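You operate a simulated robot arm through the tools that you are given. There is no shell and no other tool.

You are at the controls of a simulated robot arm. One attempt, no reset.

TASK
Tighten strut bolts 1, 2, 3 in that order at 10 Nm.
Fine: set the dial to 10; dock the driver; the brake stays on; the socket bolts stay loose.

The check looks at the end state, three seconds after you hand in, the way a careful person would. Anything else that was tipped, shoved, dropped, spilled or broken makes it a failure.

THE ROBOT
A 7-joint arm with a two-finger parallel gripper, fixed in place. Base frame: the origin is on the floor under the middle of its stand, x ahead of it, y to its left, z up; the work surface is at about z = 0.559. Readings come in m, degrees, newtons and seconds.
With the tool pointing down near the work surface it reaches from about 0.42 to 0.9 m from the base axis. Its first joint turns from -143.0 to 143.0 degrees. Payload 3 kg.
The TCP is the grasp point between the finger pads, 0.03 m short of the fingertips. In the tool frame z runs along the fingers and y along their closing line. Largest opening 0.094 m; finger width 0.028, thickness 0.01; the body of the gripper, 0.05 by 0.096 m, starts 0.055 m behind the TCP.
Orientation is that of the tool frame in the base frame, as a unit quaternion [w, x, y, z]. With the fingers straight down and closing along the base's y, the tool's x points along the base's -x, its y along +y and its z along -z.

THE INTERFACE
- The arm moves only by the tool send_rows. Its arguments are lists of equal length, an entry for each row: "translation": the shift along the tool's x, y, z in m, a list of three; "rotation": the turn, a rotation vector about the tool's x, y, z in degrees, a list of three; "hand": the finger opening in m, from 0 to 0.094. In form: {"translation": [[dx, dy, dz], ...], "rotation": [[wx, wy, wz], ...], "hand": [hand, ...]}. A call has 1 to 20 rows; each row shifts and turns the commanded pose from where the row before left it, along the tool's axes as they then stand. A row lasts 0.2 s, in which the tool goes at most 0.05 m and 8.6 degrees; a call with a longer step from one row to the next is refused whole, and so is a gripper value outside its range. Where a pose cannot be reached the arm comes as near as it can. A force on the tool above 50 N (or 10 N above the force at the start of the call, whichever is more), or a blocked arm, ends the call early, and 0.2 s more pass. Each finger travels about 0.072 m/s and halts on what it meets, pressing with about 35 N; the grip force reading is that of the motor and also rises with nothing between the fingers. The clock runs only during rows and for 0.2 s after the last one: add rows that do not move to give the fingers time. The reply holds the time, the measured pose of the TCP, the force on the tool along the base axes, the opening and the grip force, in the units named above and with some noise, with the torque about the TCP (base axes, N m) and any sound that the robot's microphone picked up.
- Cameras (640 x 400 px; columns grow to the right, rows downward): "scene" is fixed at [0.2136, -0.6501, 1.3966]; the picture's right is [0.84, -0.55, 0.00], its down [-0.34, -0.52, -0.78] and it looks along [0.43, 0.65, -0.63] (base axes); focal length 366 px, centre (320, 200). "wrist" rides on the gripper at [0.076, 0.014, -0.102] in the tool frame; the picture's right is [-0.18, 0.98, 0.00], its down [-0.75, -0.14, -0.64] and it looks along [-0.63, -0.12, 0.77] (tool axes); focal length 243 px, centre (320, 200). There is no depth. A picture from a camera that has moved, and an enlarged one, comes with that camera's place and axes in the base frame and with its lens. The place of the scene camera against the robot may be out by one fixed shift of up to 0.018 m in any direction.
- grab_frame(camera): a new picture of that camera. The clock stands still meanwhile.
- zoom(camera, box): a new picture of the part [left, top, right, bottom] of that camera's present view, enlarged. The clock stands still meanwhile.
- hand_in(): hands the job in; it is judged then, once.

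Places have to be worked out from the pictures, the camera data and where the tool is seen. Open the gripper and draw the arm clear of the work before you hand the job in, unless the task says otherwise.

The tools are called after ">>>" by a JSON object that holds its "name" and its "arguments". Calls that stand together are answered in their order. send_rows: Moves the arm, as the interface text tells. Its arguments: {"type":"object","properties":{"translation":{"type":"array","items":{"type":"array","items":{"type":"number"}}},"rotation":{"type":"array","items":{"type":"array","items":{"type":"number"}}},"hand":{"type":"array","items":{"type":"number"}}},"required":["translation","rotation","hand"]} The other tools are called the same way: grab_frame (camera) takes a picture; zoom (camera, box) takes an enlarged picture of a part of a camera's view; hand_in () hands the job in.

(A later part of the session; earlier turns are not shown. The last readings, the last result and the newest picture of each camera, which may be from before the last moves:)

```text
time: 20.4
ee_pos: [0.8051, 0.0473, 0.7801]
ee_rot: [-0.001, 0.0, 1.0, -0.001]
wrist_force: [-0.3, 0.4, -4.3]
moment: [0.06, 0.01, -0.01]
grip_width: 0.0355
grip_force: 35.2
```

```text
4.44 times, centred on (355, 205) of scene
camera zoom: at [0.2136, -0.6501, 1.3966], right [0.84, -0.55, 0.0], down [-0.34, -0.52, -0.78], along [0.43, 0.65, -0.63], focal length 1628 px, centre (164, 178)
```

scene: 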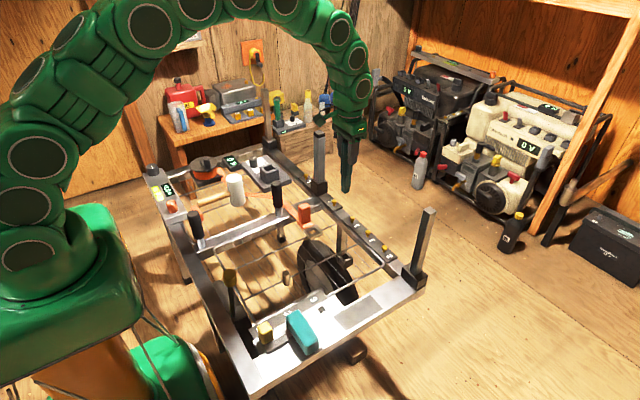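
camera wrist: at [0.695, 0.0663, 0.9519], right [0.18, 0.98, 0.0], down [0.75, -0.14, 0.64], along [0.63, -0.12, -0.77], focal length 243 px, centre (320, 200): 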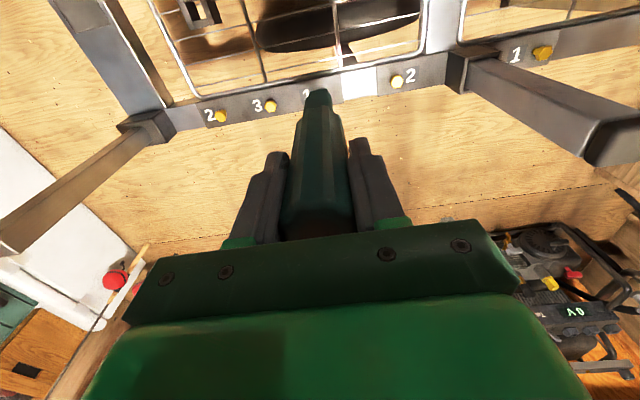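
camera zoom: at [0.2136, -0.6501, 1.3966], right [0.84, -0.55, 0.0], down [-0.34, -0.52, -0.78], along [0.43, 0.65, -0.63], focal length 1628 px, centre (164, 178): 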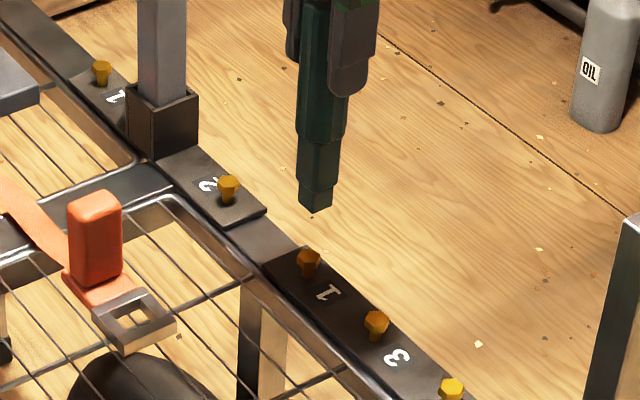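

The tip is about 4 mm short in y of bolt 1, and x looks aligned in both cameras. I'll shift +y 4 mm, lower 3 cm, and check again before contact.

>>> {"name": "send_rows", "arguments": {"translation": [[0, 0.004, 0], [0, 0, 0.015], [0, 0, 0.015], [0, 0, 0]], "rotation": [[0, 0, 0], [0, 0, 0], [0, 0, 0], [0, 0, 0]], "hand": [0.015, 0.015, 0.015, 0.015]}}

>>> {"name": "zoom", "arguments": {"camera": "wrist", "box": [260, 60, 380, 135]}}

>>> {"name": "zoom", "arguments": {"camera": "scene", "box": [320, 180, 390, 240]}}

```text
time: 21.4
ee_pos: [0.8058, 0.0509, 0.75]
ee_rot: [0.0, 0.0, 1.0, 0.0]
wrist_force: [0.3, -0.5, -4.2]
moment: [0.04, 0.0, -0.01]
grip_width: 0.0355
grip_force: 35.1
```

```text
5.33 times, centred on (320, 98) of wrist
camera zoom: at [0.73, 0.0656, 0.8538], right [0.18, 0.98, 0.0], down [0.75, -0.14, 0.64], along [0.63, -0.12, -0.77], focal length 1294 px, centre (320, 747)
```

zoom: 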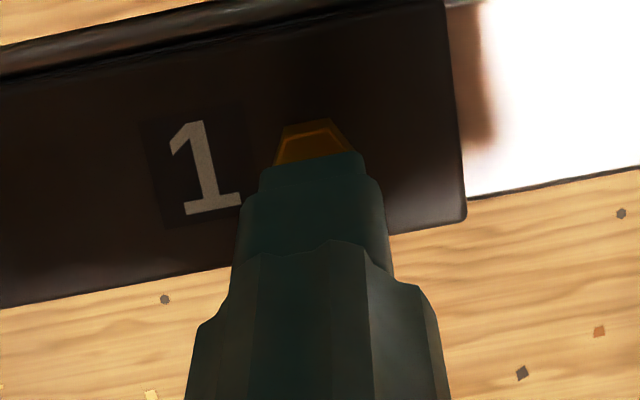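

```text
6.67 times, centred on (355, 210) of scene
camera zoom: at [0.2136, -0.6501, 1.3966], right [0.84, -0.55, 0.0], down [-0.34, -0.52, -0.78], along [0.43, 0.65, -0.63], focal length 2442 px, centre (87, 133)
```

zoom: 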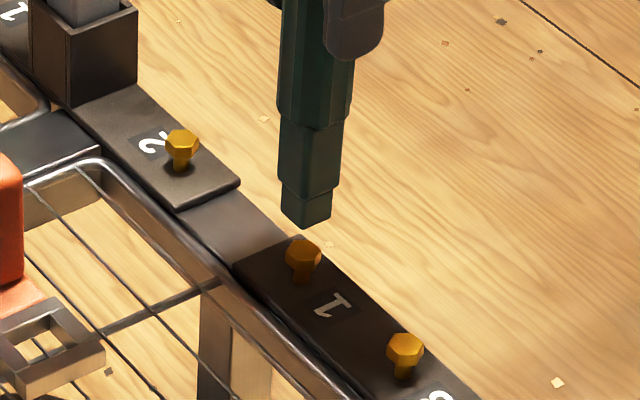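

Both cameras show the tip centred over bolt 1 with roughly a 2.4 cm gap. I'll lower in small steps and watch for contact.

>>> {"name": "send_rows", "arguments": {"translation": [[0, 0, 0.01], [0, 0, 0.006], [0, 0, 0.003], [0, 0, 0.003], [0, 0, 0.0]], "rotation": [[0, 0, 0], [0, 0, 0], [0, 0, 0], [0, 0, 0], [0, 0, 0]], "hand": [0.015, 0.015, 0.015, 0.015, 0.015]}}

>>> {"name": "zoom", "arguments": {"camera": "scene", "box": [320, 180, 390, 240]}}

```text
time: 22.6
ee_pos: [0.8061, 0.0503, 0.7288]
ee_rot: [0.001, 0.0, 1.0, -0.001]
wrist_force: [-0.5, 0.4, -3.9]
moment: [-0.01, 0.02, -0.02]
grip_width: 0.0357
grip_force: 34.8
```

```text
6.67 times, centred on (355, 210) of scene
camera zoom: at [0.2136, -0.6501, 1.3966], right [0.84, -0.55, 0.0], down [-0.34, -0.52, -0.78], along [0.43, 0.65, -0.63], focal length 2442 px, centre (87, 133)
```

zoom: 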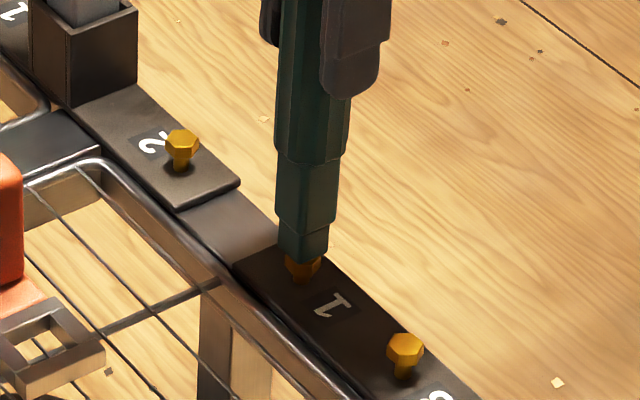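

The tip is just above the bolt head with no contact force yet. I'll continue down in 2 mm steps.

>>> {"name": "send_rows", "arguments": {"translation": [[0, 0, 0.002], [0, 0, 0.002], [0, 0, 0.002], [0, 0, 0.0]], "rotation": [[0, 0, 0], [0, 0, 0], [0, 0, 0], [0, 0, 0]], "hand": [0.015, 0.015, 0.015, 0.015]}}

>>> {"name": "zoom", "arguments": {"camera": "scene", "box": [320, 180, 390, 240]}}

```text
time: 23.6
ee_pos: [0.8056, 0.0512, 0.7225]
ee_rot: [0.001, 0.0, 1.0, 0.0]
wrist_force: [-0.2, 0.0, -2.3]
moment: [-0.03, 0.01, 0.01]
grip_width: 0.0355
grip_force: 34.6
```

```text
6.67 times, centred on (355, 210) of scene
camera zoom: at [0.2136, -0.6501, 1.3966], right [0.84, -0.55, 0.0], down [-0.34, -0.52, -0.78], along [0.43, 0.65, -0.63], focal length 2442 px, centre (87, 133)
```

zoom: 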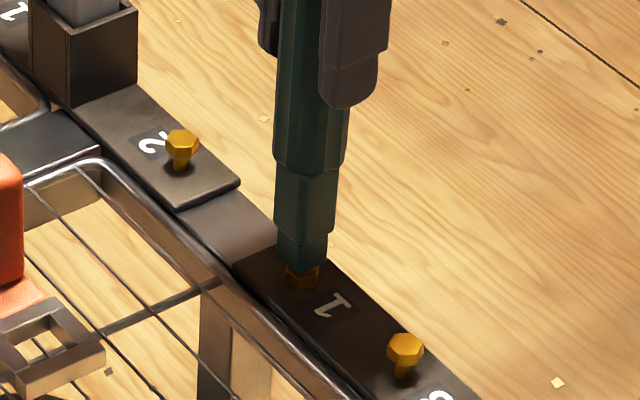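

Still no resistance, and the tip is starting to cover the head. Continuing down.

>>> {"name": "send_rows", "arguments": {"translation": [[0, 0, 0.002], [0, 0, 0.002], [0, 0, 0.002], [0, 0, 0.0]], "rotation": [[0, 0, 0], [0, 0, 0], [0, 0, 0], [0, 0, 0]], "hand": [0.015, 0.015, 0.015, 0.015]}}

>>> {"name": "zoom", "arguments": {"camera": "scene", "box": [320, 180, 390, 240]}}

>>> {"name": "zoom", "arguments": {"camera": "wrist", "box": [260, 60, 380, 135]}}

```text
time: 24.6
ee_pos: [0.8056, 0.0511, 0.7167]
ee_rot: [0.001, -0.001, 1.0, 0.0]
wrist_force: [-2.3, -0.2, 20.7]
moment: [0.28, 0.42, 0.04]
grip_width: 0.0352
grip_force: 34.7
```

```text
6.67 times, centred on (355, 210) of scene
camera zoom: at [0.2136, -0.6501, 1.3966], right [0.84, -0.55, 0.0], down [-0.34, -0.52, -0.78], along [0.43, 0.65, -0.63], focal length 2442 px, centre (87, 133)
```

zoom: 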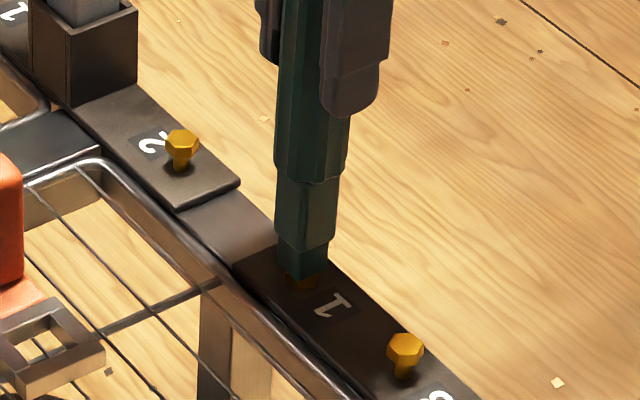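

```text
5.33 times, centred on (320, 98) of wrist
camera zoom: at [0.7301, 0.0656, 0.8208], right [0.18, 0.98, 0.0], down [0.75, -0.14, 0.64], along [0.63, -0.12, -0.77], focal length 1294 px, centre (320, 747)
```

zoom: 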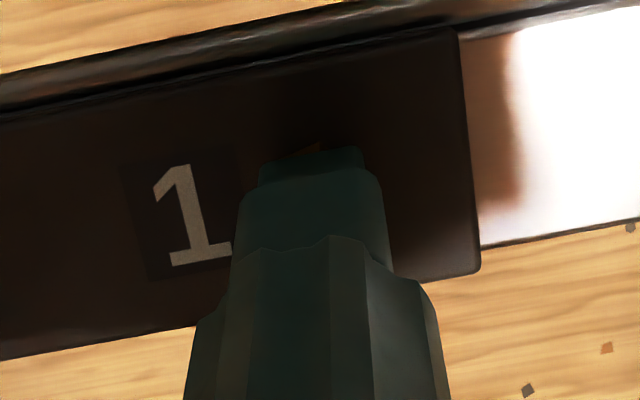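

Contact: about +23 N upward with the tip some 1 cm below the head top, so the socket is on the bolt. I'll turn clockwise (positive about tool z) in small steps and watch the torque and sounds.

>>> {"name": "send_rows", "arguments": {"translation": [[0, 0, 0], [0, 0, 0], [0, 0, 0], [0, 0, 0]], "rotation": [[0, 0, 6], [0, 0, 6], [0, 0, 6], [0, 0, 6]], "hand": [0.015, 0.015, 0.015, 0.015]}}

>>> {"name": "zoom", "arguments": {"camera": "scene", "box": [320, 180, 390, 240]}}

>>> {"name": "grab_frame", "arguments": {"camera": "wrist"}}

```text
time: 25.6
ee_pos: [0.8053, 0.0502, 0.7171]
ee_rot: [0.0, 0.209, 0.978, 0.0]
wrist_force: [3.0, -4.8, 20.7]
moment: [-0.84, -0.27, 0.09]
grip_width: 0.0353
grip_force: 34.7
```

```text
6.67 times, centred on (355, 210) of scene
camera zoom: at [0.2136, -0.6501, 1.3966], right [0.84, -0.55, 0.0], down [-0.34, -0.52, -0.78], along [0.43, 0.65, -0.63], focal length 2442 px, centre (87, 133)
```

zoom: 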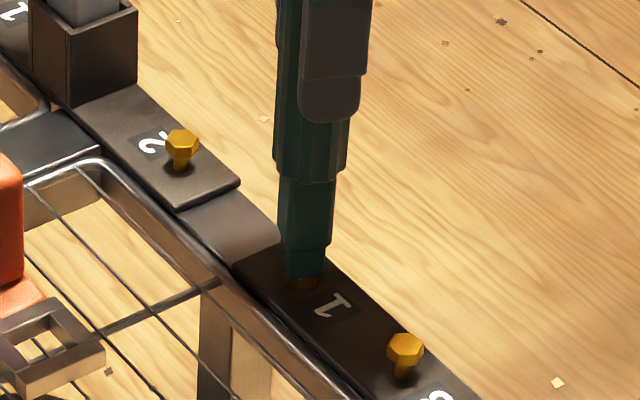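

```text
taken
camera wrist: at [0.7418, 0.095, 0.8202], right [0.57, 0.82, 0.0], down [0.63, -0.44, 0.64], along [0.53, -0.37, -0.77], focal length 243 px, centre (320, 200)
```

wrist: 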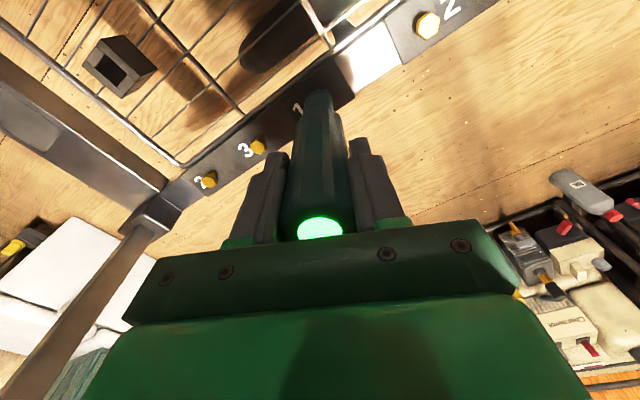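

The driver's handle top now shows a green light. I'll zoom to read it before turning further.

>>> {"name": "zoom", "arguments": {"camera": "wrist", "box": [270, 70, 370, 250]}}

>>> {"name": "grab_frame", "arguments": {"camera": "scene"}}

```text
2.22 times, centred on (320, 160) of wrist
camera zoom: at [0.7418, 0.095, 0.8202], right [0.57, 0.82, 0.0], down [0.63, -0.44, 0.64], along [0.53, -0.37, -0.77], focal length 539 px, centre (320, 289)
```

zoom: 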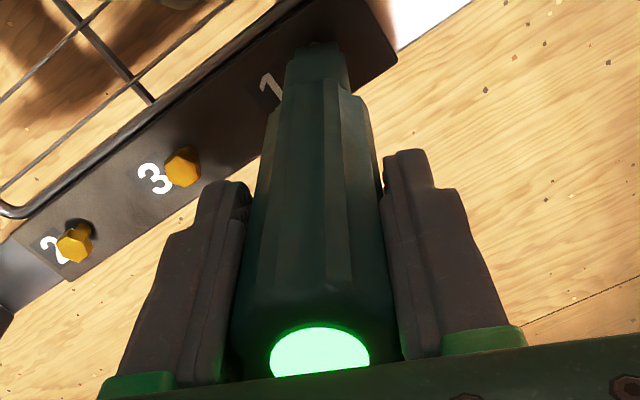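

```text
taken
```

scene: 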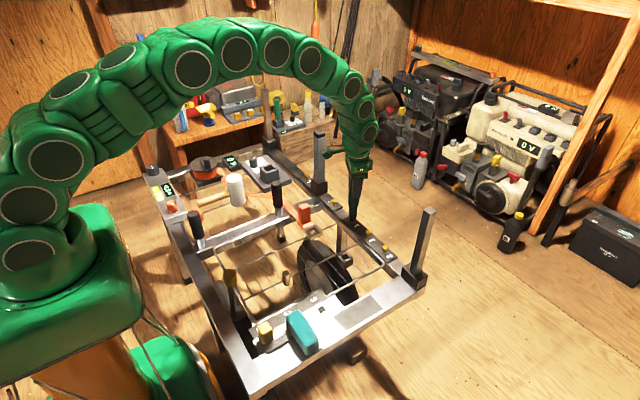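

The light came on after 24° of turning with almost no torque on the wrist, so it may mean "seated" or "torque reached". I'll lift off a few centimetres and see whether the light and bolt 1's head changed.

>>> {"name": "send_rows", "arguments": {"translation": [[0, 0, -0.005], [0, 0, -0.01], [0, 0, -0.015], [0, 0, -0.015], [0, 0, 0]], "rotation": [[0, 0, 0], [0, 0, 0], [0, 0, 0], [0, 0, 0], [0, 0, 0]], "hand": [0.015, 0.015, 0.015, 0.015, 0.015]}}

>>> {"name": "grab_frame", "arguments": {"camera": "wrist"}}

>>> {"name": "zoom", "arguments": {"camera": "scene", "box": [320, 190, 400, 260]}}

```text
time: 26.8
ee_pos: [0.8043, 0.0522, 0.7624]
ee_rot: [0.0, 0.207, 0.978, 0.0]
wrist_force: [0.3, -0.4, -3.2]
moment: [0.01, -0.03, 0.01]
grip_width: 0.0355
grip_force: 34.6
```

```text
taken
camera wrist: at [0.742, 0.0956, 0.865], right [0.57, 0.82, 0.0], down [0.63, -0.44, 0.64], along [0.53, -0.36, -0.77], focal length 243 px, centre (320, 200)
```

wrist: 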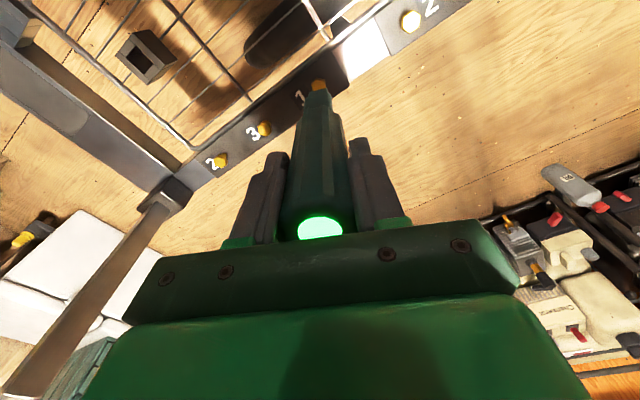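

```text
5.71 times, centred on (360, 225) of scene
camera zoom: at [0.2136, -0.6501, 1.3966], right [0.84, -0.55, 0.0], down [-0.34, -0.52, -0.78], along [0.43, 0.65, -0.63], focal length 2093 px, centre (91, 57)
```

zoom: 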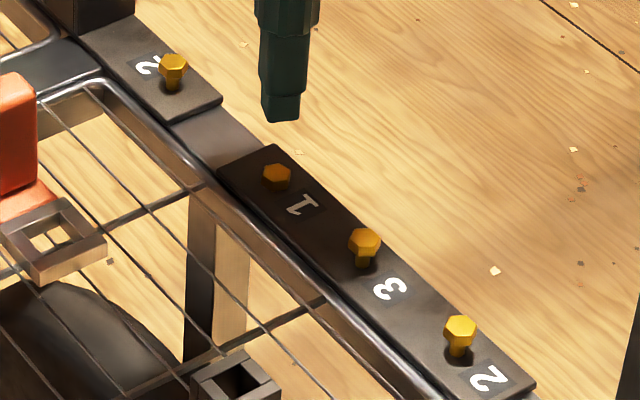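

Bolt 1's head now sits down on the plate with no shank showing, and the light stays green. I'll zoom in to compare it with bolts 3 and 2.

>>> {"name": "zoom", "arguments": {"camera": "scene", "box": [340, 205, 390, 240]}}

>>> {"name": "zoom", "arguments": {"camera": "wrist", "box": [190, 60, 350, 180]}}

```text
11.43 times, centred on (365, 222) of scene
camera zoom: at [0.2136, -0.6501, 1.3966], right [0.84, -0.55, 0.0], down [-0.34, -0.52, -0.78], along [0.43, 0.65, -0.63], focal length 4186 px, centre (-194, -57)
```

zoom: 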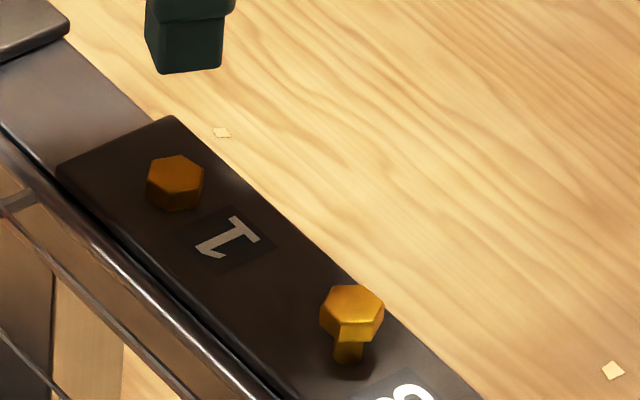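

```text
3.33 times, centred on (270, 120) of wrist
camera zoom: at [0.742, 0.0956, 0.865], right [0.57, 0.82, 0.0], down [0.63, -0.44, 0.64], along [0.53, -0.36, -0.77], focal length 809 px, centre (487, 467)
```

zoom: 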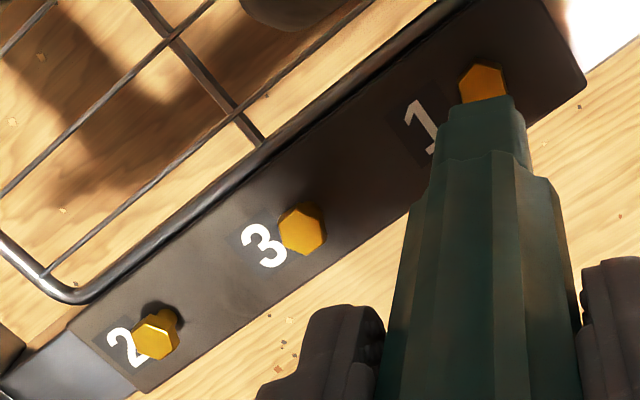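

Bolt 1 is fully run down while bolts 3 and 2 still stand proud. I'll lift a little more, turn the tool back 24°, and move 0.162 m in −y to stand over bolt 2 (the far end of the plate).

>>> {"name": "send_rows", "arguments": {"translation": [[0, 0, -0.018], [0, 0, 0], [0, 0, 0], [0, 0, 0], [0, -0.03, 0], [0, -0.04, 0], [0, -0.04, 0], [0, -0.032, 0], [0, -0.02, 0], [0, 0, 0]], "rotation": [[0, 0, 0], [0, 0, -8], [0, 0, -8], [0, 0, -8], [0, 0, 0], [0, 0, 0], [0, 0, 0], [0, 0, 0], [0, 0, 0], [0, 0, 0]], "hand": [0.015, 0.015, 0.015, 0.015, 0.015, 0.015, 0.015, 0.015, 0.015, 0.015]}}

>>> {"name": "grab_frame", "arguments": {"camera": "wrist"}}

>>> {"name": "zoom", "arguments": {"camera": "wrist", "box": [220, 60, 420, 185]}}

>>> {"name": "zoom", "arguments": {"camera": "scene", "box": [340, 190, 430, 270]}}

```text
time: 29.0
ee_pos: [0.8062, -0.1105, 0.7811]
ee_rot: [0.0, 0.0, 1.0, 0.001]
wrist_force: [0.3, -0.4, -3.3]
moment: [-0.01, 0.0, -0.03]
grip_width: 0.0355
grip_force: 35.2
```

```text
taken
camera wrist: at [0.7302, -0.0952, 0.8836], right [0.18, 0.98, 0.0], down [0.75, -0.14, 0.64], along [0.63, -0.12, -0.77], focal length 243 px, centre (320, 200)
```

wrist: 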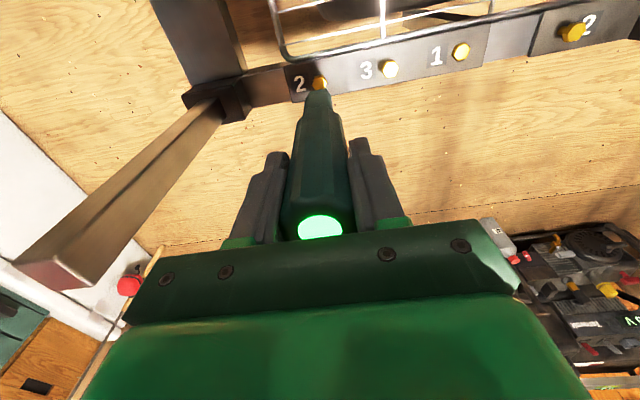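

```text
3.20 times, centred on (320, 122) of wrist
camera zoom: at [0.7302, -0.0952, 0.8836], right [0.18, 0.98, 0.0], down [0.75, -0.14, 0.64], along [0.63, -0.12, -0.77], focal length 776 px, centre (320, 448)
```

zoom: 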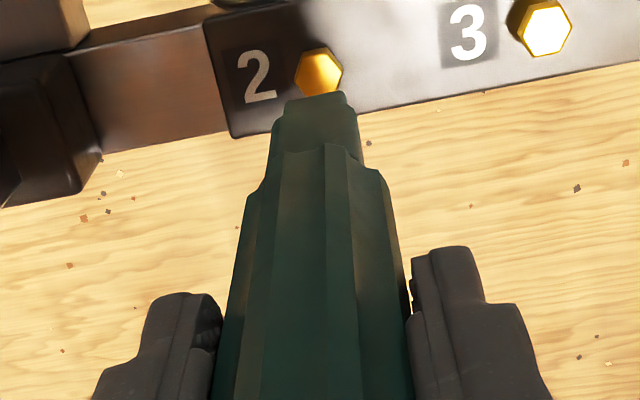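

```text
5.00 times, centred on (385, 230) of scene
camera zoom: at [0.2136, -0.6501, 1.3966], right [0.84, -0.55, 0.0], down [-0.34, -0.52, -0.78], along [0.43, 0.65, -0.63], focal length 1832 px, centre (-5, 50)
```

zoom: 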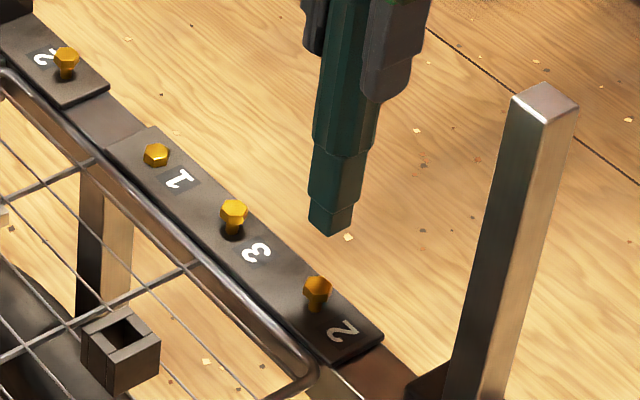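

Bolt 2 lies almost exactly under the tip, about 1 mm toward +y. I'll correct by 1 mm and lower 3 cm, then check in both views.

>>> {"name": "send_rows", "arguments": {"translation": [[0.0005, 0.0012, 0], [0, 0, 0.015], [0, 0, 0.015], [0, 0, 0]], "rotation": [[0, 0, 0], [0, 0, 0], [0, 0, 0], [0, 0, 0]], "hand": [0.015, 0.015, 0.015, 0.015]}}

>>> {"name": "zoom", "arguments": {"camera": "wrist", "box": [260, 60, 380, 135]}}

>>> {"name": "zoom", "arguments": {"camera": "scene", "box": [350, 210, 420, 270]}}

```text
time: 30.0
ee_pos: [0.8049, -0.1082, 0.7503]
ee_rot: [0.0, 0.0, 1.0, 0.0]
wrist_force: [0.6, 0.5, -2.7]
moment: [-0.01, -0.01, -0.04]
grip_width: 0.0355
grip_force: 35.1
```

```text
5.33 times, centred on (320, 98) of wrist
camera zoom: at [0.7289, -0.0939, 0.8531], right [0.18, 0.98, 0.0], down [0.75, -0.14, 0.64], along [0.63, -0.12, -0.77], focal length 1294 px, centre (320, 747)
```

zoom: 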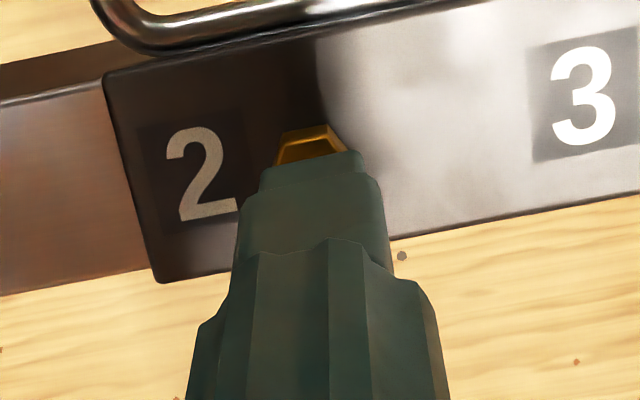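

```text
6.67 times, centred on (385, 240) of scene
camera zoom: at [0.2136, -0.6501, 1.3966], right [0.84, -0.55, 0.0], down [-0.34, -0.52, -0.78], along [0.43, 0.65, -0.63], focal length 2442 px, centre (-113, -67)
```

zoom: 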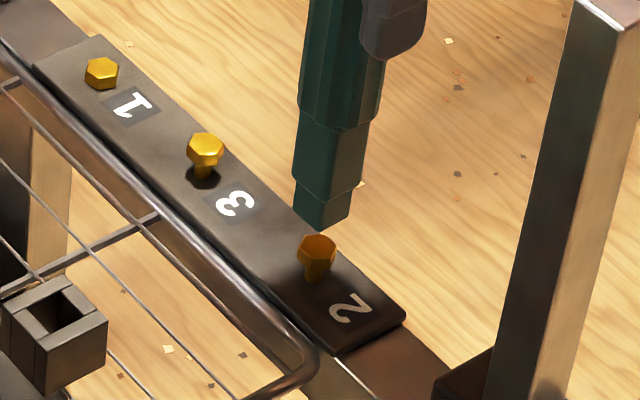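

Aligned in both views, the same picture as over bolt 1. Lowering onto bolt 2 in small steps.

>>> {"name": "send_rows", "arguments": {"translation": [[0, 0, 0.01], [0, 0, 0.006], [0, 0, 0.003], [0, 0, 0.003], [0, 0, 0.002], [0, 0, 0.002], [0, 0, 0.002], [0, 0, 0.0]], "rotation": [[0, 0, 0], [0, 0, 0], [0, 0, 0], [0, 0, 0], [0, 0, 0], [0, 0, 0], [0, 0, 0], [0, 0, 0]], "hand": [0.015, 0.015, 0.015, 0.015, 0.015, 0.015, 0.015, 0.015]}}

>>> {"name": "zoom", "arguments": {"camera": "scene", "box": [350, 210, 420, 270]}}

>>> {"name": "zoom", "arguments": {"camera": "wrist", "box": [240, 60, 400, 260]}}

```text
time: 31.8
ee_pos: [0.8044, -0.1086, 0.7214]
ee_rot: [-0.001, 0.0, 1.0, 0.0]
wrist_force: [0.2, 0.4, -3.9]
moment: [0.03, 0.0, -0.02]
grip_width: 0.0357
grip_force: 34.9
```

```text
6.67 times, centred on (385, 240) of scene
camera zoom: at [0.2136, -0.6501, 1.3966], right [0.84, -0.55, 0.0], down [-0.34, -0.52, -0.78], along [0.43, 0.65, -0.63], focal length 2442 px, centre (-113, -67)
```

zoom: 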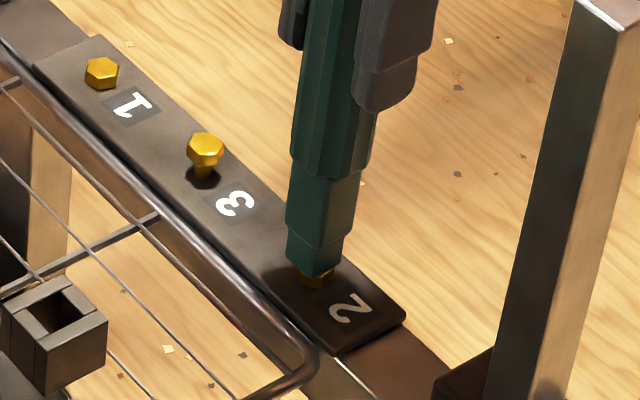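

```text
2.00 times, centred on (320, 160) of wrist
camera zoom: at [0.7288, -0.0945, 0.8245], right [0.18, 0.98, 0.0], down [0.76, -0.14, 0.64], along [0.63, -0.12, -0.77], focal length 485 px, centre (320, 280)
```

zoom: 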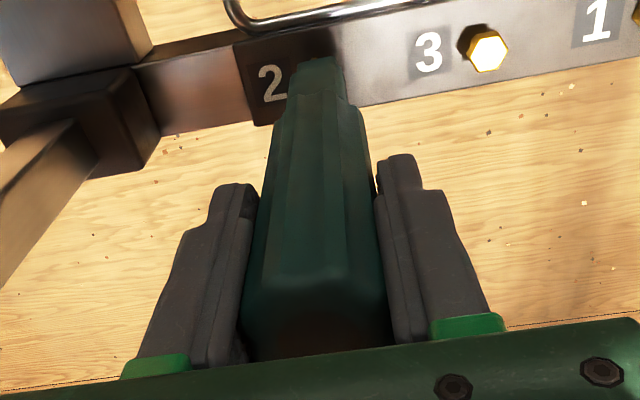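

The green light has gone out, so it resets for the next bolt, and there's no contact force yet. Lowering the last few millimetres.

>>> {"name": "send_rows", "arguments": {"translation": [[0, 0, 0.002], [0, 0, 0.002], [0, 0, 0.002], [0, 0, 0.0]], "rotation": [[0, 0, 0], [0, 0, 0], [0, 0, 0], [0, 0, 0]], "hand": [0.015, 0.015, 0.015, 0.015]}}

>>> {"name": "zoom", "arguments": {"camera": "scene", "box": [350, 210, 420, 270]}}

>>> {"name": "zoom", "arguments": {"camera": "wrist", "box": [240, 60, 400, 260]}}

```text
time: 32.8
ee_pos: [0.8057, -0.1091, 0.7179]
ee_rot: [0.001, 0.0, 1.0, 0.0]
wrist_force: [-3.8, 2.9, 24.2]
moment: [0.41, 0.31, 0.07]
grip_width: 0.0354
grip_force: 35.4
```

```text
6.67 times, centred on (385, 240) of scene
camera zoom: at [0.2136, -0.6501, 1.3966], right [0.84, -0.55, 0.0], down [-0.34, -0.52, -0.78], along [0.43, 0.65, -0.63], focal length 2442 px, centre (-113, -67)
```

zoom: 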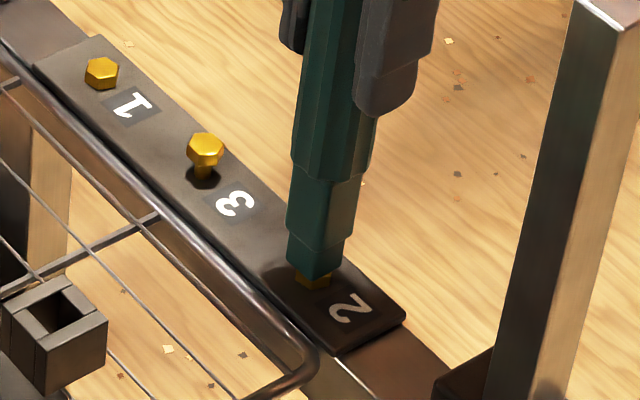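

```text
2.00 times, centred on (320, 160) of wrist
camera zoom: at [0.7293, -0.0942, 0.8212], right [0.18, 0.98, 0.0], down [0.75, -0.14, 0.64], along [0.63, -0.12, -0.77], focal length 485 px, centre (320, 280)
```

zoom: 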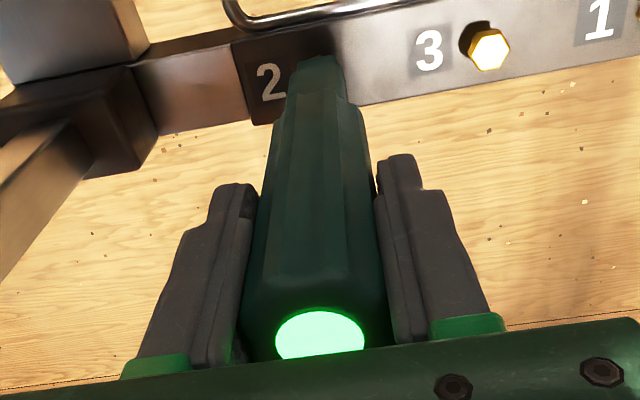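

The light turned green on pressing alone, so this is a push-to-start driver that runs the bolt down itself. I'll hold a moment, then lift and check bolt 2's head.

>>> {"name": "send_rows", "arguments": {"translation": [[0, 0, 0], [0, 0, 0], [0, 0, 0]], "rotation": [[0, 0, 0], [0, 0, 0], [0, 0, 0]], "hand": [0.015, 0.015, 0.015]}}

>>> {"name": "send_rows", "arguments": {"translation": [[0, 0, -0.005], [0, 0, -0.01], [0, 0, -0.015], [0, 0, -0.015], [0, 0, -0.018], [0, 0, 0]], "rotation": [[0, 0, 0], [0, 0, 0], [0, 0, 0], [0, 0, 0], [0, 0, 0], [0, 0, 0]], "hand": [0.015, 0.015, 0.015, 0.015, 0.015, 0.015]}}

>>> {"name": "zoom", "arguments": {"camera": "scene", "box": [340, 200, 420, 260]}}

>>> {"name": "zoom", "arguments": {"camera": "wrist", "box": [240, 40, 400, 260]}}

```text
time: 33.6
ee_pos: [0.8047, -0.1092, 0.7164]
ee_rot: [0.001, 0.0, 1.0, 0.0]
wrist_force: [3.7, -0.4, 24.1]
moment: [-0.41, -0.43, -0.03]
grip_width: 0.0359
grip_force: 35.0
```

```text
time: 35.0
ee_pos: [0.8056, -0.1095, 0.7787]
ee_rot: [-0.001, 0.0, 1.0, 0.0]
wrist_force: [0.0, 0.4, -3.9]
moment: [0.03, -0.02, -0.01]
grip_width: 0.0355
grip_force: 35.1
```

```text
6.67 times, centred on (380, 230) of scene
camera zoom: at [0.2136, -0.6501, 1.3966], right [0.84, -0.55, 0.0], down [-0.34, -0.52, -0.78], along [0.43, 0.65, -0.63], focal length 2442 px, centre (-80, 0)
```

zoom: 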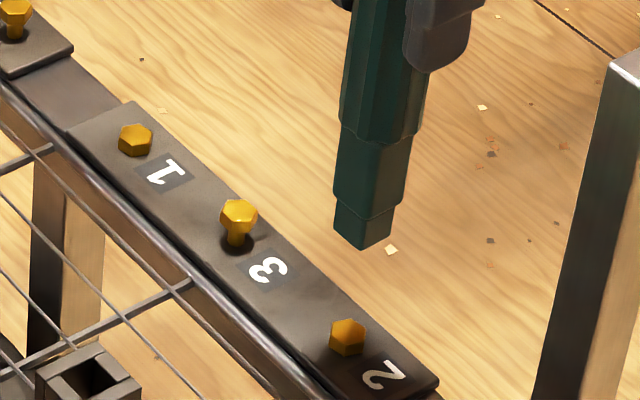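

```text
1.82 times, centred on (320, 150) of wrist
camera zoom: at [0.7287, -0.0947, 0.883], right [0.18, 0.98, 0.0], down [0.75, -0.14, 0.64], along [0.63, -0.12, -0.77], focal length 441 px, centre (320, 291)
```

zoom: 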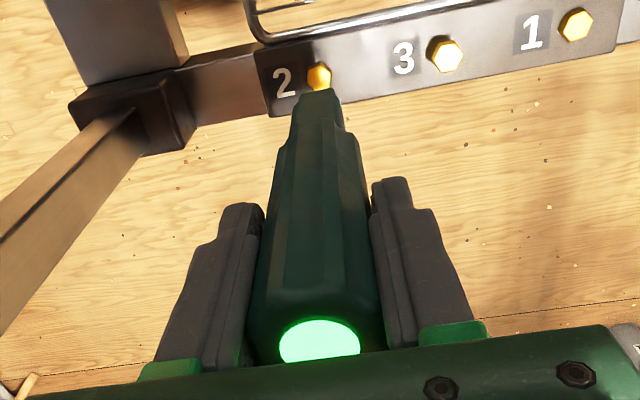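

Bolt 2 is run down flush like bolt 1, and the light shows green. Next is bolt 3: I'll move +0.080 m in y at this height and check alignment.

>>> {"name": "send_rows", "arguments": {"translation": [[0, 0.025, 0], [0, 0.03, 0], [0, 0.025, 0], [0, 0, 0]], "rotation": [[0, 0, 0], [0, 0, 0], [0, 0, 0], [0, 0, 0]], "hand": [0.015, 0.015, 0.015, 0.015]}}

>>> {"name": "zoom", "arguments": {"camera": "wrist", "box": [220, 60, 420, 185]}}

>>> {"name": "zoom", "arguments": {"camera": "scene", "box": [330, 190, 420, 270]}}

```text
time: 36.0
ee_pos: [0.805, -0.03, 0.78]
ee_rot: [0.0, 0.0, 1.0, 0.0]
wrist_force: [0.3, 0.9, -3.3]
moment: [0.02, 0.01, -0.02]
grip_width: 0.0355
grip_force: 35.0
```

```text
3.20 times, centred on (320, 122) of wrist
camera zoom: at [0.7283, -0.0151, 0.8827], right [0.18, 0.98, 0.0], down [0.75, -0.14, 0.64], along [0.63, -0.12, -0.77], focal length 776 px, centre (320, 448)
```

zoom: 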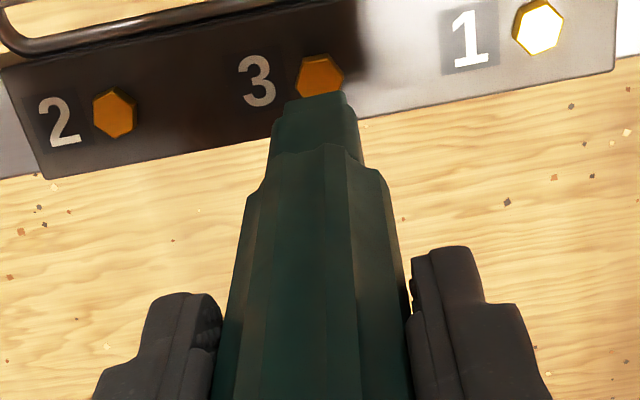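

```text
5.00 times, centred on (375, 230) of scene
camera zoom: at [0.2136, -0.6501, 1.3966], right [0.84, -0.55, 0.0], down [-0.34, -0.52, -0.78], along [0.43, 0.65, -0.63], focal length 1832 px, centre (45, 50)
```

zoom: 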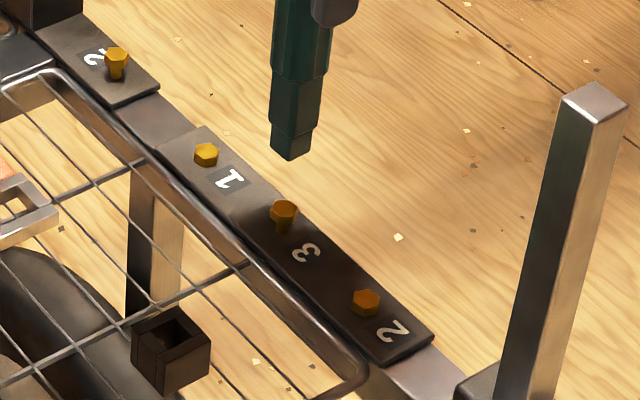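

Bolt 3 sits about 1 mm further in +y and +x than the tip. I'll correct by that and lower 3 cm to check again.

>>> {"name": "send_rows", "arguments": {"translation": [[-0.001, 0.0013, 0], [0, 0, 0.015], [0, 0, 0.015], [0, 0, 0]], "rotation": [[0, 0, 0], [0, 0, 0], [0, 0, 0], [0, 0, 0]], "hand": [0.015, 0.015, 0.015, 0.015]}}

>>> {"name": "zoom", "arguments": {"camera": "wrist", "box": [260, 60, 380, 135]}}

>>> {"name": "zoom", "arguments": {"camera": "scene", "box": [335, 195, 405, 255]}}

```text
time: 37.0
ee_pos: [0.8061, -0.0265, 0.7495]
ee_rot: [0.0, 0.0, 1.0, 0.0]
wrist_force: [0.4, 0.6, -3.3]
moment: [0.07, -0.01, 0.0]
grip_width: 0.0355
grip_force: 35.2
```

```text
5.33 times, centred on (320, 98) of wrist
camera zoom: at [0.73, -0.0128, 0.853], right [0.18, 0.98, 0.0], down [0.75, -0.14, 0.64], along [0.63, -0.12, -0.77], focal length 1294 px, centre (320, 747)
```

zoom: 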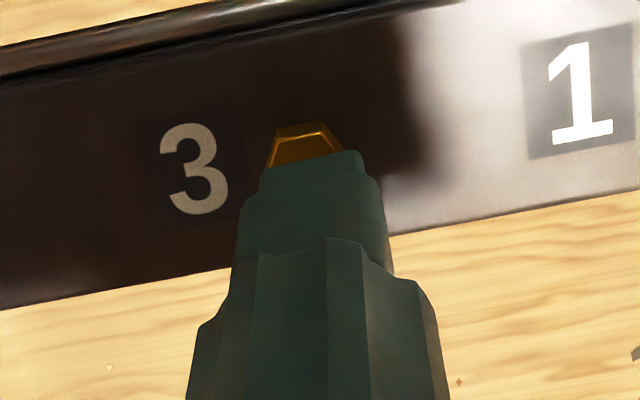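

```text
6.67 times, centred on (370, 225) of scene
camera zoom: at [0.2136, -0.6501, 1.3966], right [0.84, -0.55, 0.0], down [-0.34, -0.52, -0.78], along [0.43, 0.65, -0.63], focal length 2442 px, centre (-13, 33)
```

zoom: 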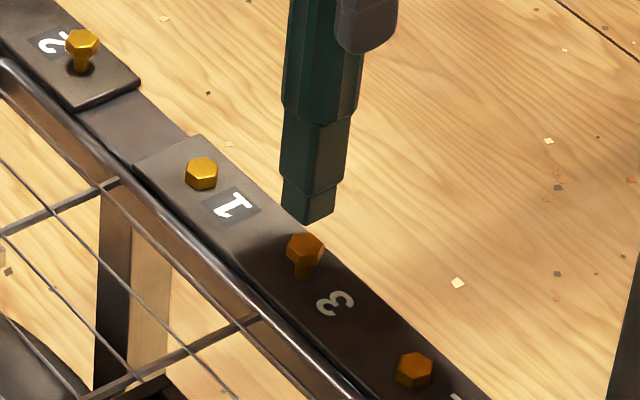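

Slightly over-corrected in y (bolt ~0.8 mm toward −y). I'll trim that and lower onto bolt 3.

>>> {"name": "send_rows", "arguments": {"translation": [[0, -0.0008, 0], [0, 0, 0.01], [0, 0, 0.006], [0, 0, 0.003], [0, 0, 0.003], [0, 0, 0.002], [0, 0, 0.002], [0, 0, 0.002], [0, 0, 0.0]], "rotation": [[0, 0, 0], [0, 0, 0], [0, 0, 0], [0, 0, 0], [0, 0, 0], [0, 0, 0], [0, 0, 0], [0, 0, 0], [0, 0, 0]], "hand": [0.015, 0.015, 0.015, 0.015, 0.015, 0.015, 0.015, 0.015, 0.015]}}

>>> {"name": "zoom", "arguments": {"camera": "scene", "box": [335, 195, 405, 255]}}

>>> {"name": "zoom", "arguments": {"camera": "wrist", "box": [240, 60, 400, 260]}}

```text
time: 39.0
ee_pos: [0.8046, -0.0273, 0.7197]
ee_rot: [-0.002, 0.0, 1.0, 0.0]
wrist_force: [0.3, 0.0, -2.0]
moment: [-0.05, -0.02, -0.03]
grip_width: 0.0356
grip_force: 35.2
```

```text
6.67 times, centred on (370, 225) of scene
camera zoom: at [0.2136, -0.6501, 1.3966], right [0.84, -0.55, 0.0], down [-0.34, -0.52, -0.78], along [0.43, 0.65, -0.63], focal length 2442 px, centre (-13, 33)
```

zoom: 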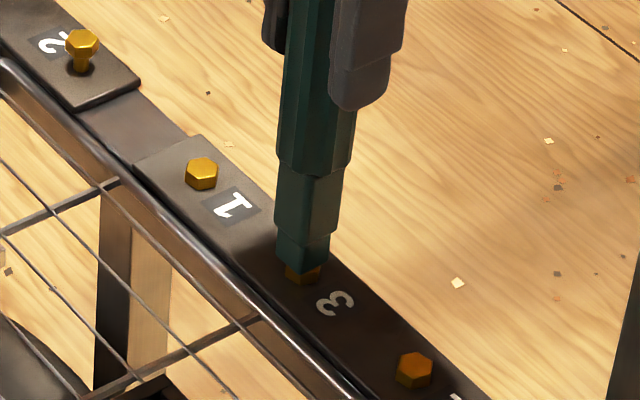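

```text
2.00 times, centred on (320, 160) of wrist
camera zoom: at [0.7291, -0.0142, 0.8227], right [0.18, 0.98, 0.0], down [0.76, -0.14, 0.64], along [0.63, -0.12, -0.77], focal length 485 px, centre (320, 280)
```

zoom: 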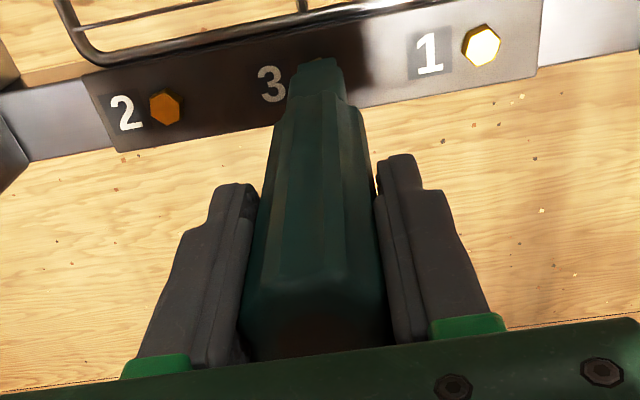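

The light is off again (ready) and there's no contact load yet. Pressing the last few millimetres onto bolt 3, then holding.

>>> {"name": "send_rows", "arguments": {"translation": [[0, 0, 0.002], [0, 0, 0.002], [0, 0, 0.002], [0, 0, 0.0], [0, 0, 0.0], [0, 0, 0.0]], "rotation": [[0, 0, 0], [0, 0, 0], [0, 0, 0], [0, 0, 0], [0, 0, 0], [0, 0, 0]], "hand": [0.015, 0.015, 0.015, 0.015, 0.015, 0.015]}}

>>> {"name": "zoom", "arguments": {"camera": "wrist", "box": [240, 60, 400, 260]}}

```text
time: 40.4
ee_pos: [0.8062, -0.0288, 0.7143]
ee_rot: [0.001, 0.001, 1.0, 0.0]
wrist_force: [4.2, 2.7, 24.5]
moment: [0.63, -0.41, 0.01]
grip_width: 0.0357
grip_force: 35.1
```

```text
2.00 times, centred on (320, 160) of wrist
camera zoom: at [0.7298, -0.0144, 0.8186], right [0.18, 0.98, 0.0], down [0.75, -0.14, 0.64], along [0.63, -0.12, -0.77], focal length 485 px, centre (320, 280)
```

zoom: 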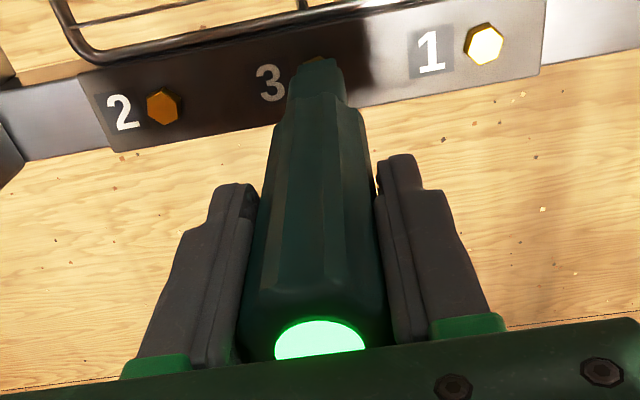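

Green on bolt 3 with about 24 N of press. I'll lift straight up and check all three heads.

>>> {"name": "send_rows", "arguments": {"translation": [[0, 0, -0.005], [0, 0, -0.01], [0, 0, -0.015], [0, 0, -0.02], [0, 0, -0.03], [0, 0, -0.03], [0, 0, 0]], "rotation": [[0, 0, 0], [0, 0, 0], [0, 0, 0], [0, 0, 0], [0, 0, 0], [0, 0, 0], [0, 0, 0]], "hand": [0.015, 0.015, 0.015, 0.015, 0.015, 0.015, 0.015]}}

>>> {"name": "zoom", "arguments": {"camera": "scene", "box": [320, 190, 410, 260]}}

>>> {"name": "zoom", "arguments": {"camera": "wrist", "box": [200, 50, 440, 200]}}

```text
time: 42.0
ee_pos: [0.8056, -0.0293, 0.8257]
ee_rot: [0.0, 0.0, 1.0, 0.0]
wrist_force: [-0.4, -0.3, -4.6]
moment: [0.01, -0.06, 0.02]
grip_width: 0.0354
grip_force: 34.7
```

```text
5.71 times, centred on (365, 225) of scene
camera zoom: at [0.2136, -0.6501, 1.3966], right [0.84, -0.55, 0.0], down [-0.34, -0.52, -0.78], along [0.43, 0.65, -0.63], focal length 2093 px, centre (63, 57)
```

zoom: 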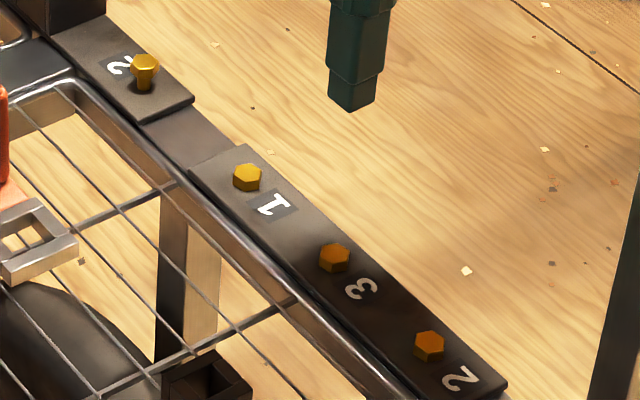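

```text
2.67 times, centred on (320, 125) of wrist
camera zoom: at [0.7295, -0.0139, 0.929], right [0.18, 0.98, 0.0], down [0.75, -0.14, 0.64], along [0.63, -0.12, -0.77], focal length 647 px, centre (320, 400)
```

zoom: 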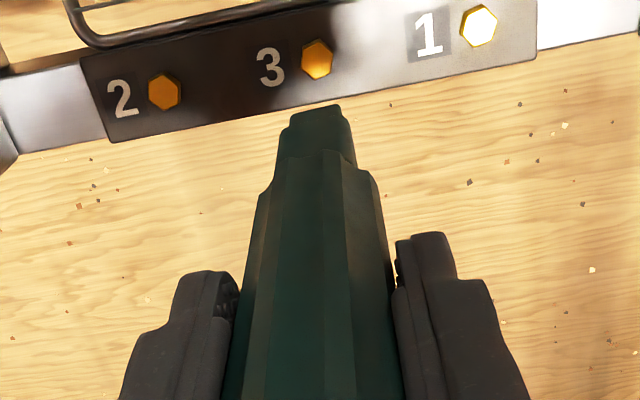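

All three strut bolts are down flush, and the socket bolts still stand proud. Now I'll return the driver: raise it, back off to x≈0.680, carry it to y≈0.399 at the same high level as before, and stop above the dock.

>>> {"name": "send_rows", "arguments": {"translation": [[0, 0, -0.036], [0, 0, -0.04], [0, 0, -0.04], [0.04, 0, 0], [0.045, 0, 0], [0.0407, 0, 0], [0, 0.03, 0], [0, 0.045, 0], [0, 0.045, 0], [0, 0.045, 0], [0, 0.045, 0], [0, 0.045, 0], [0, 0.045, 0], [0, 0.045, 0], [0, 0.045, 0], [0, 0.0383, 0], [0, 0, 0]], "rotation": [[0, 0, 0], [0, 0, 0], [0, 0, 0], [0, 0, 0], [0, 0, 0], [0, 0, 0], [0, 0, 0], [0, 0, 0], [0, 0, 0], [0, 0, 0], [0, 0, 0], [0, 0, 0], [0, 0, 0], [0, 0, 0], [0, 0, 0], [0, 0, 0], [0, 0, 0]], "hand": [0.015, 0.015, 0.015, 0.015, 0.015, 0.015, 0.015, 0.015, 0.015, 0.015, 0.015, 0.015, 0.015, 0.015, 0.015, 0.015, 0.015]}}

>>> {"name": "grab_frame", "arguments": {"camera": "wrist"}}

>>> {"name": "grab_frame", "arguments": {"camera": "scene"}}

```text
time: 45.6
ee_pos: [0.6798, 0.3989, 0.9418]
ee_rot: [0.0, 0.0, 1.0, 0.0]
wrist_force: [0.7, -0.3, -3.3]
moment: [-0.03, -0.01, 0.02]
grip_width: 0.0356
grip_force: 34.6
```

```text
taken
camera wrist: at [0.6042, 0.4138, 1.0448], right [0.18, 0.98, 0.0], down [0.75, -0.14, 0.64], along [0.63, -0.12, -0.77], focal length 243 px, centre (320, 200)
```

wrist: 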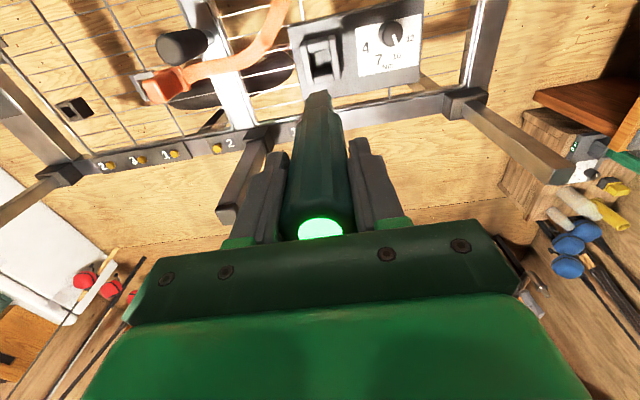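

```text
taken
```

scene: 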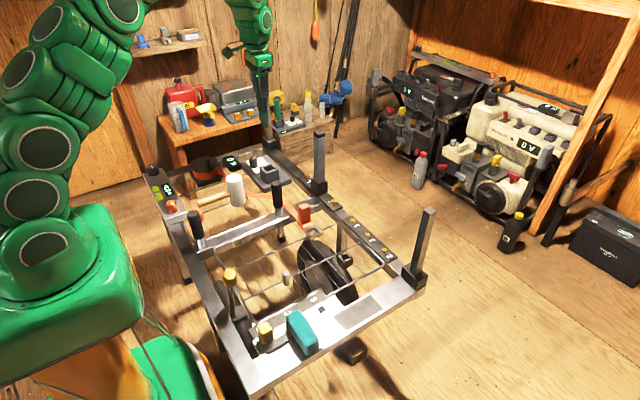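

Back above the dock with nothing disturbed. I'll lower 7 cm to the height of my first lift and compare tip and dock alignment.

>>> {"name": "send_rows", "arguments": {"translation": [[0, 0, 0.035], [0, 0, 0.035], [0, 0, 0.03], [0, 0, 0]], "rotation": [[0, 0, 0], [0, 0, 0], [0, 0, 0], [0, 0, 0]], "hand": [0.015, 0.015, 0.015, 0.015]}}

>>> {"name": "zoom", "arguments": {"camera": "wrist", "box": [240, 30, 440, 155]}}

>>> {"name": "zoom", "arguments": {"camera": "scene", "box": [230, 110, 310, 190]}}

```text
time: 46.6
ee_pos: [0.678, 0.3987, 0.8403]
ee_rot: [0.0, 0.001, 1.0, 0.0]
wrist_force: [0.4, -0.2, -3.9]
moment: [-0.03, -0.01, -0.02]
grip_width: 0.0354
grip_force: 35.2
```

```text
3.20 times, centred on (340, 92) of wrist
camera zoom: at [0.6037, 0.4138, 0.9436], right [0.18, 0.98, 0.0], down [0.75, -0.14, 0.64], along [0.63, -0.12, -0.77], focal length 776 px, centre (256, 544)
```

zoom: 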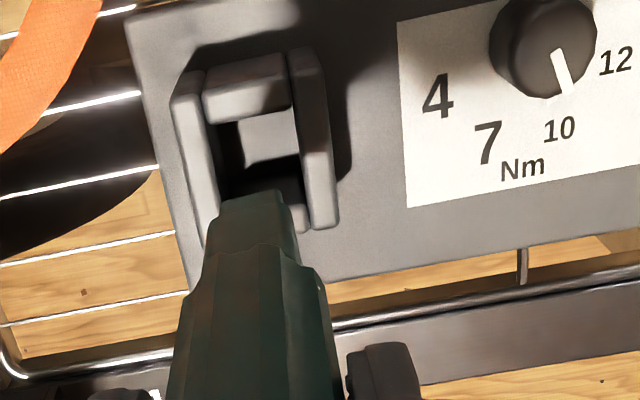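

```text
5.00 times, centred on (270, 150) of scene
camera zoom: at [0.2136, -0.6501, 1.3966], right [0.84, -0.55, 0.0], down [-0.34, -0.52, -0.78], along [0.43, 0.65, -0.63], focal length 1832 px, centre (570, 450)
```

zoom: 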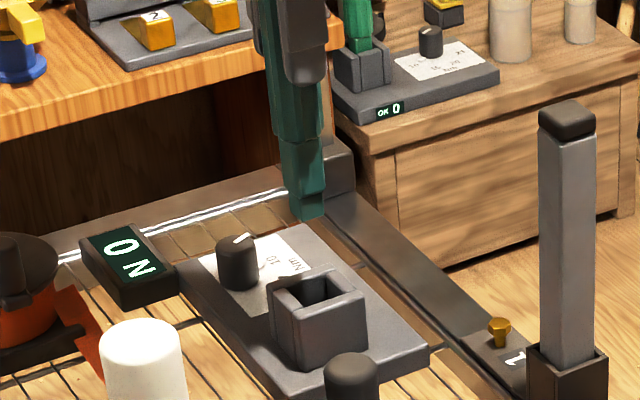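

Tip and slot line up in both views. I'll lower to just above the slot mouth and check once more.

>>> {"name": "send_rows", "arguments": {"translation": [[0, 0, 0.025], [0, 0, 0.02], [0, 0, 0.01], [0, 0, 0]], "rotation": [[0, 0, 0], [0, 0, 0], [0, 0, 0], [0, 0, 0]], "hand": [0.015, 0.015, 0.015, 0.015]}}

>>> {"name": "zoom", "arguments": {"camera": "wrist", "box": [240, 50, 400, 150]}}

>>> {"name": "zoom", "arguments": {"camera": "scene", "box": [230, 130, 310, 190]}}

```text
time: 47.6
ee_pos: [0.68, 0.3988, 0.7845]
ee_rot: [-0.001, 0.001, 1.0, 0.0]
wrist_force: [-0.2, 0.0, -3.3]
moment: [-0.01, 0.0, -0.01]
grip_width: 0.0357
grip_force: 35.2
```

```text
4.00 times, centred on (320, 100) of wrist
camera zoom: at [0.6039, 0.4138, 0.8885], right [0.18, 0.98, 0.0], down [0.75, -0.14, 0.64], along [0.63, -0.12, -0.77], focal length 970 px, centre (320, 600)
```

zoom: 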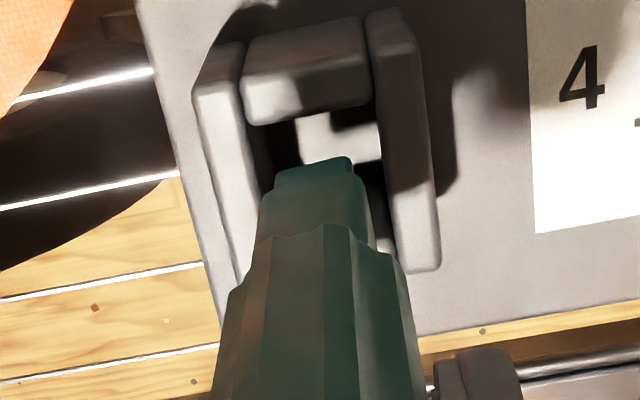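

```text
6.67 times, centred on (270, 160) of scene
camera zoom: at [0.2136, -0.6501, 1.3966], right [0.84, -0.55, 0.0], down [-0.34, -0.52, -0.78], along [0.43, 0.65, -0.63], focal length 2442 px, centre (653, 467)
```

zoom: 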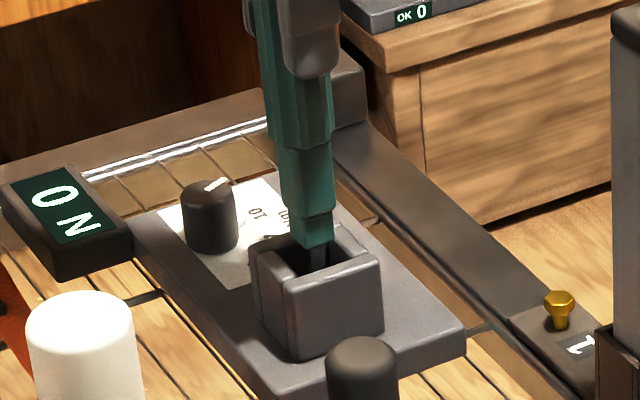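

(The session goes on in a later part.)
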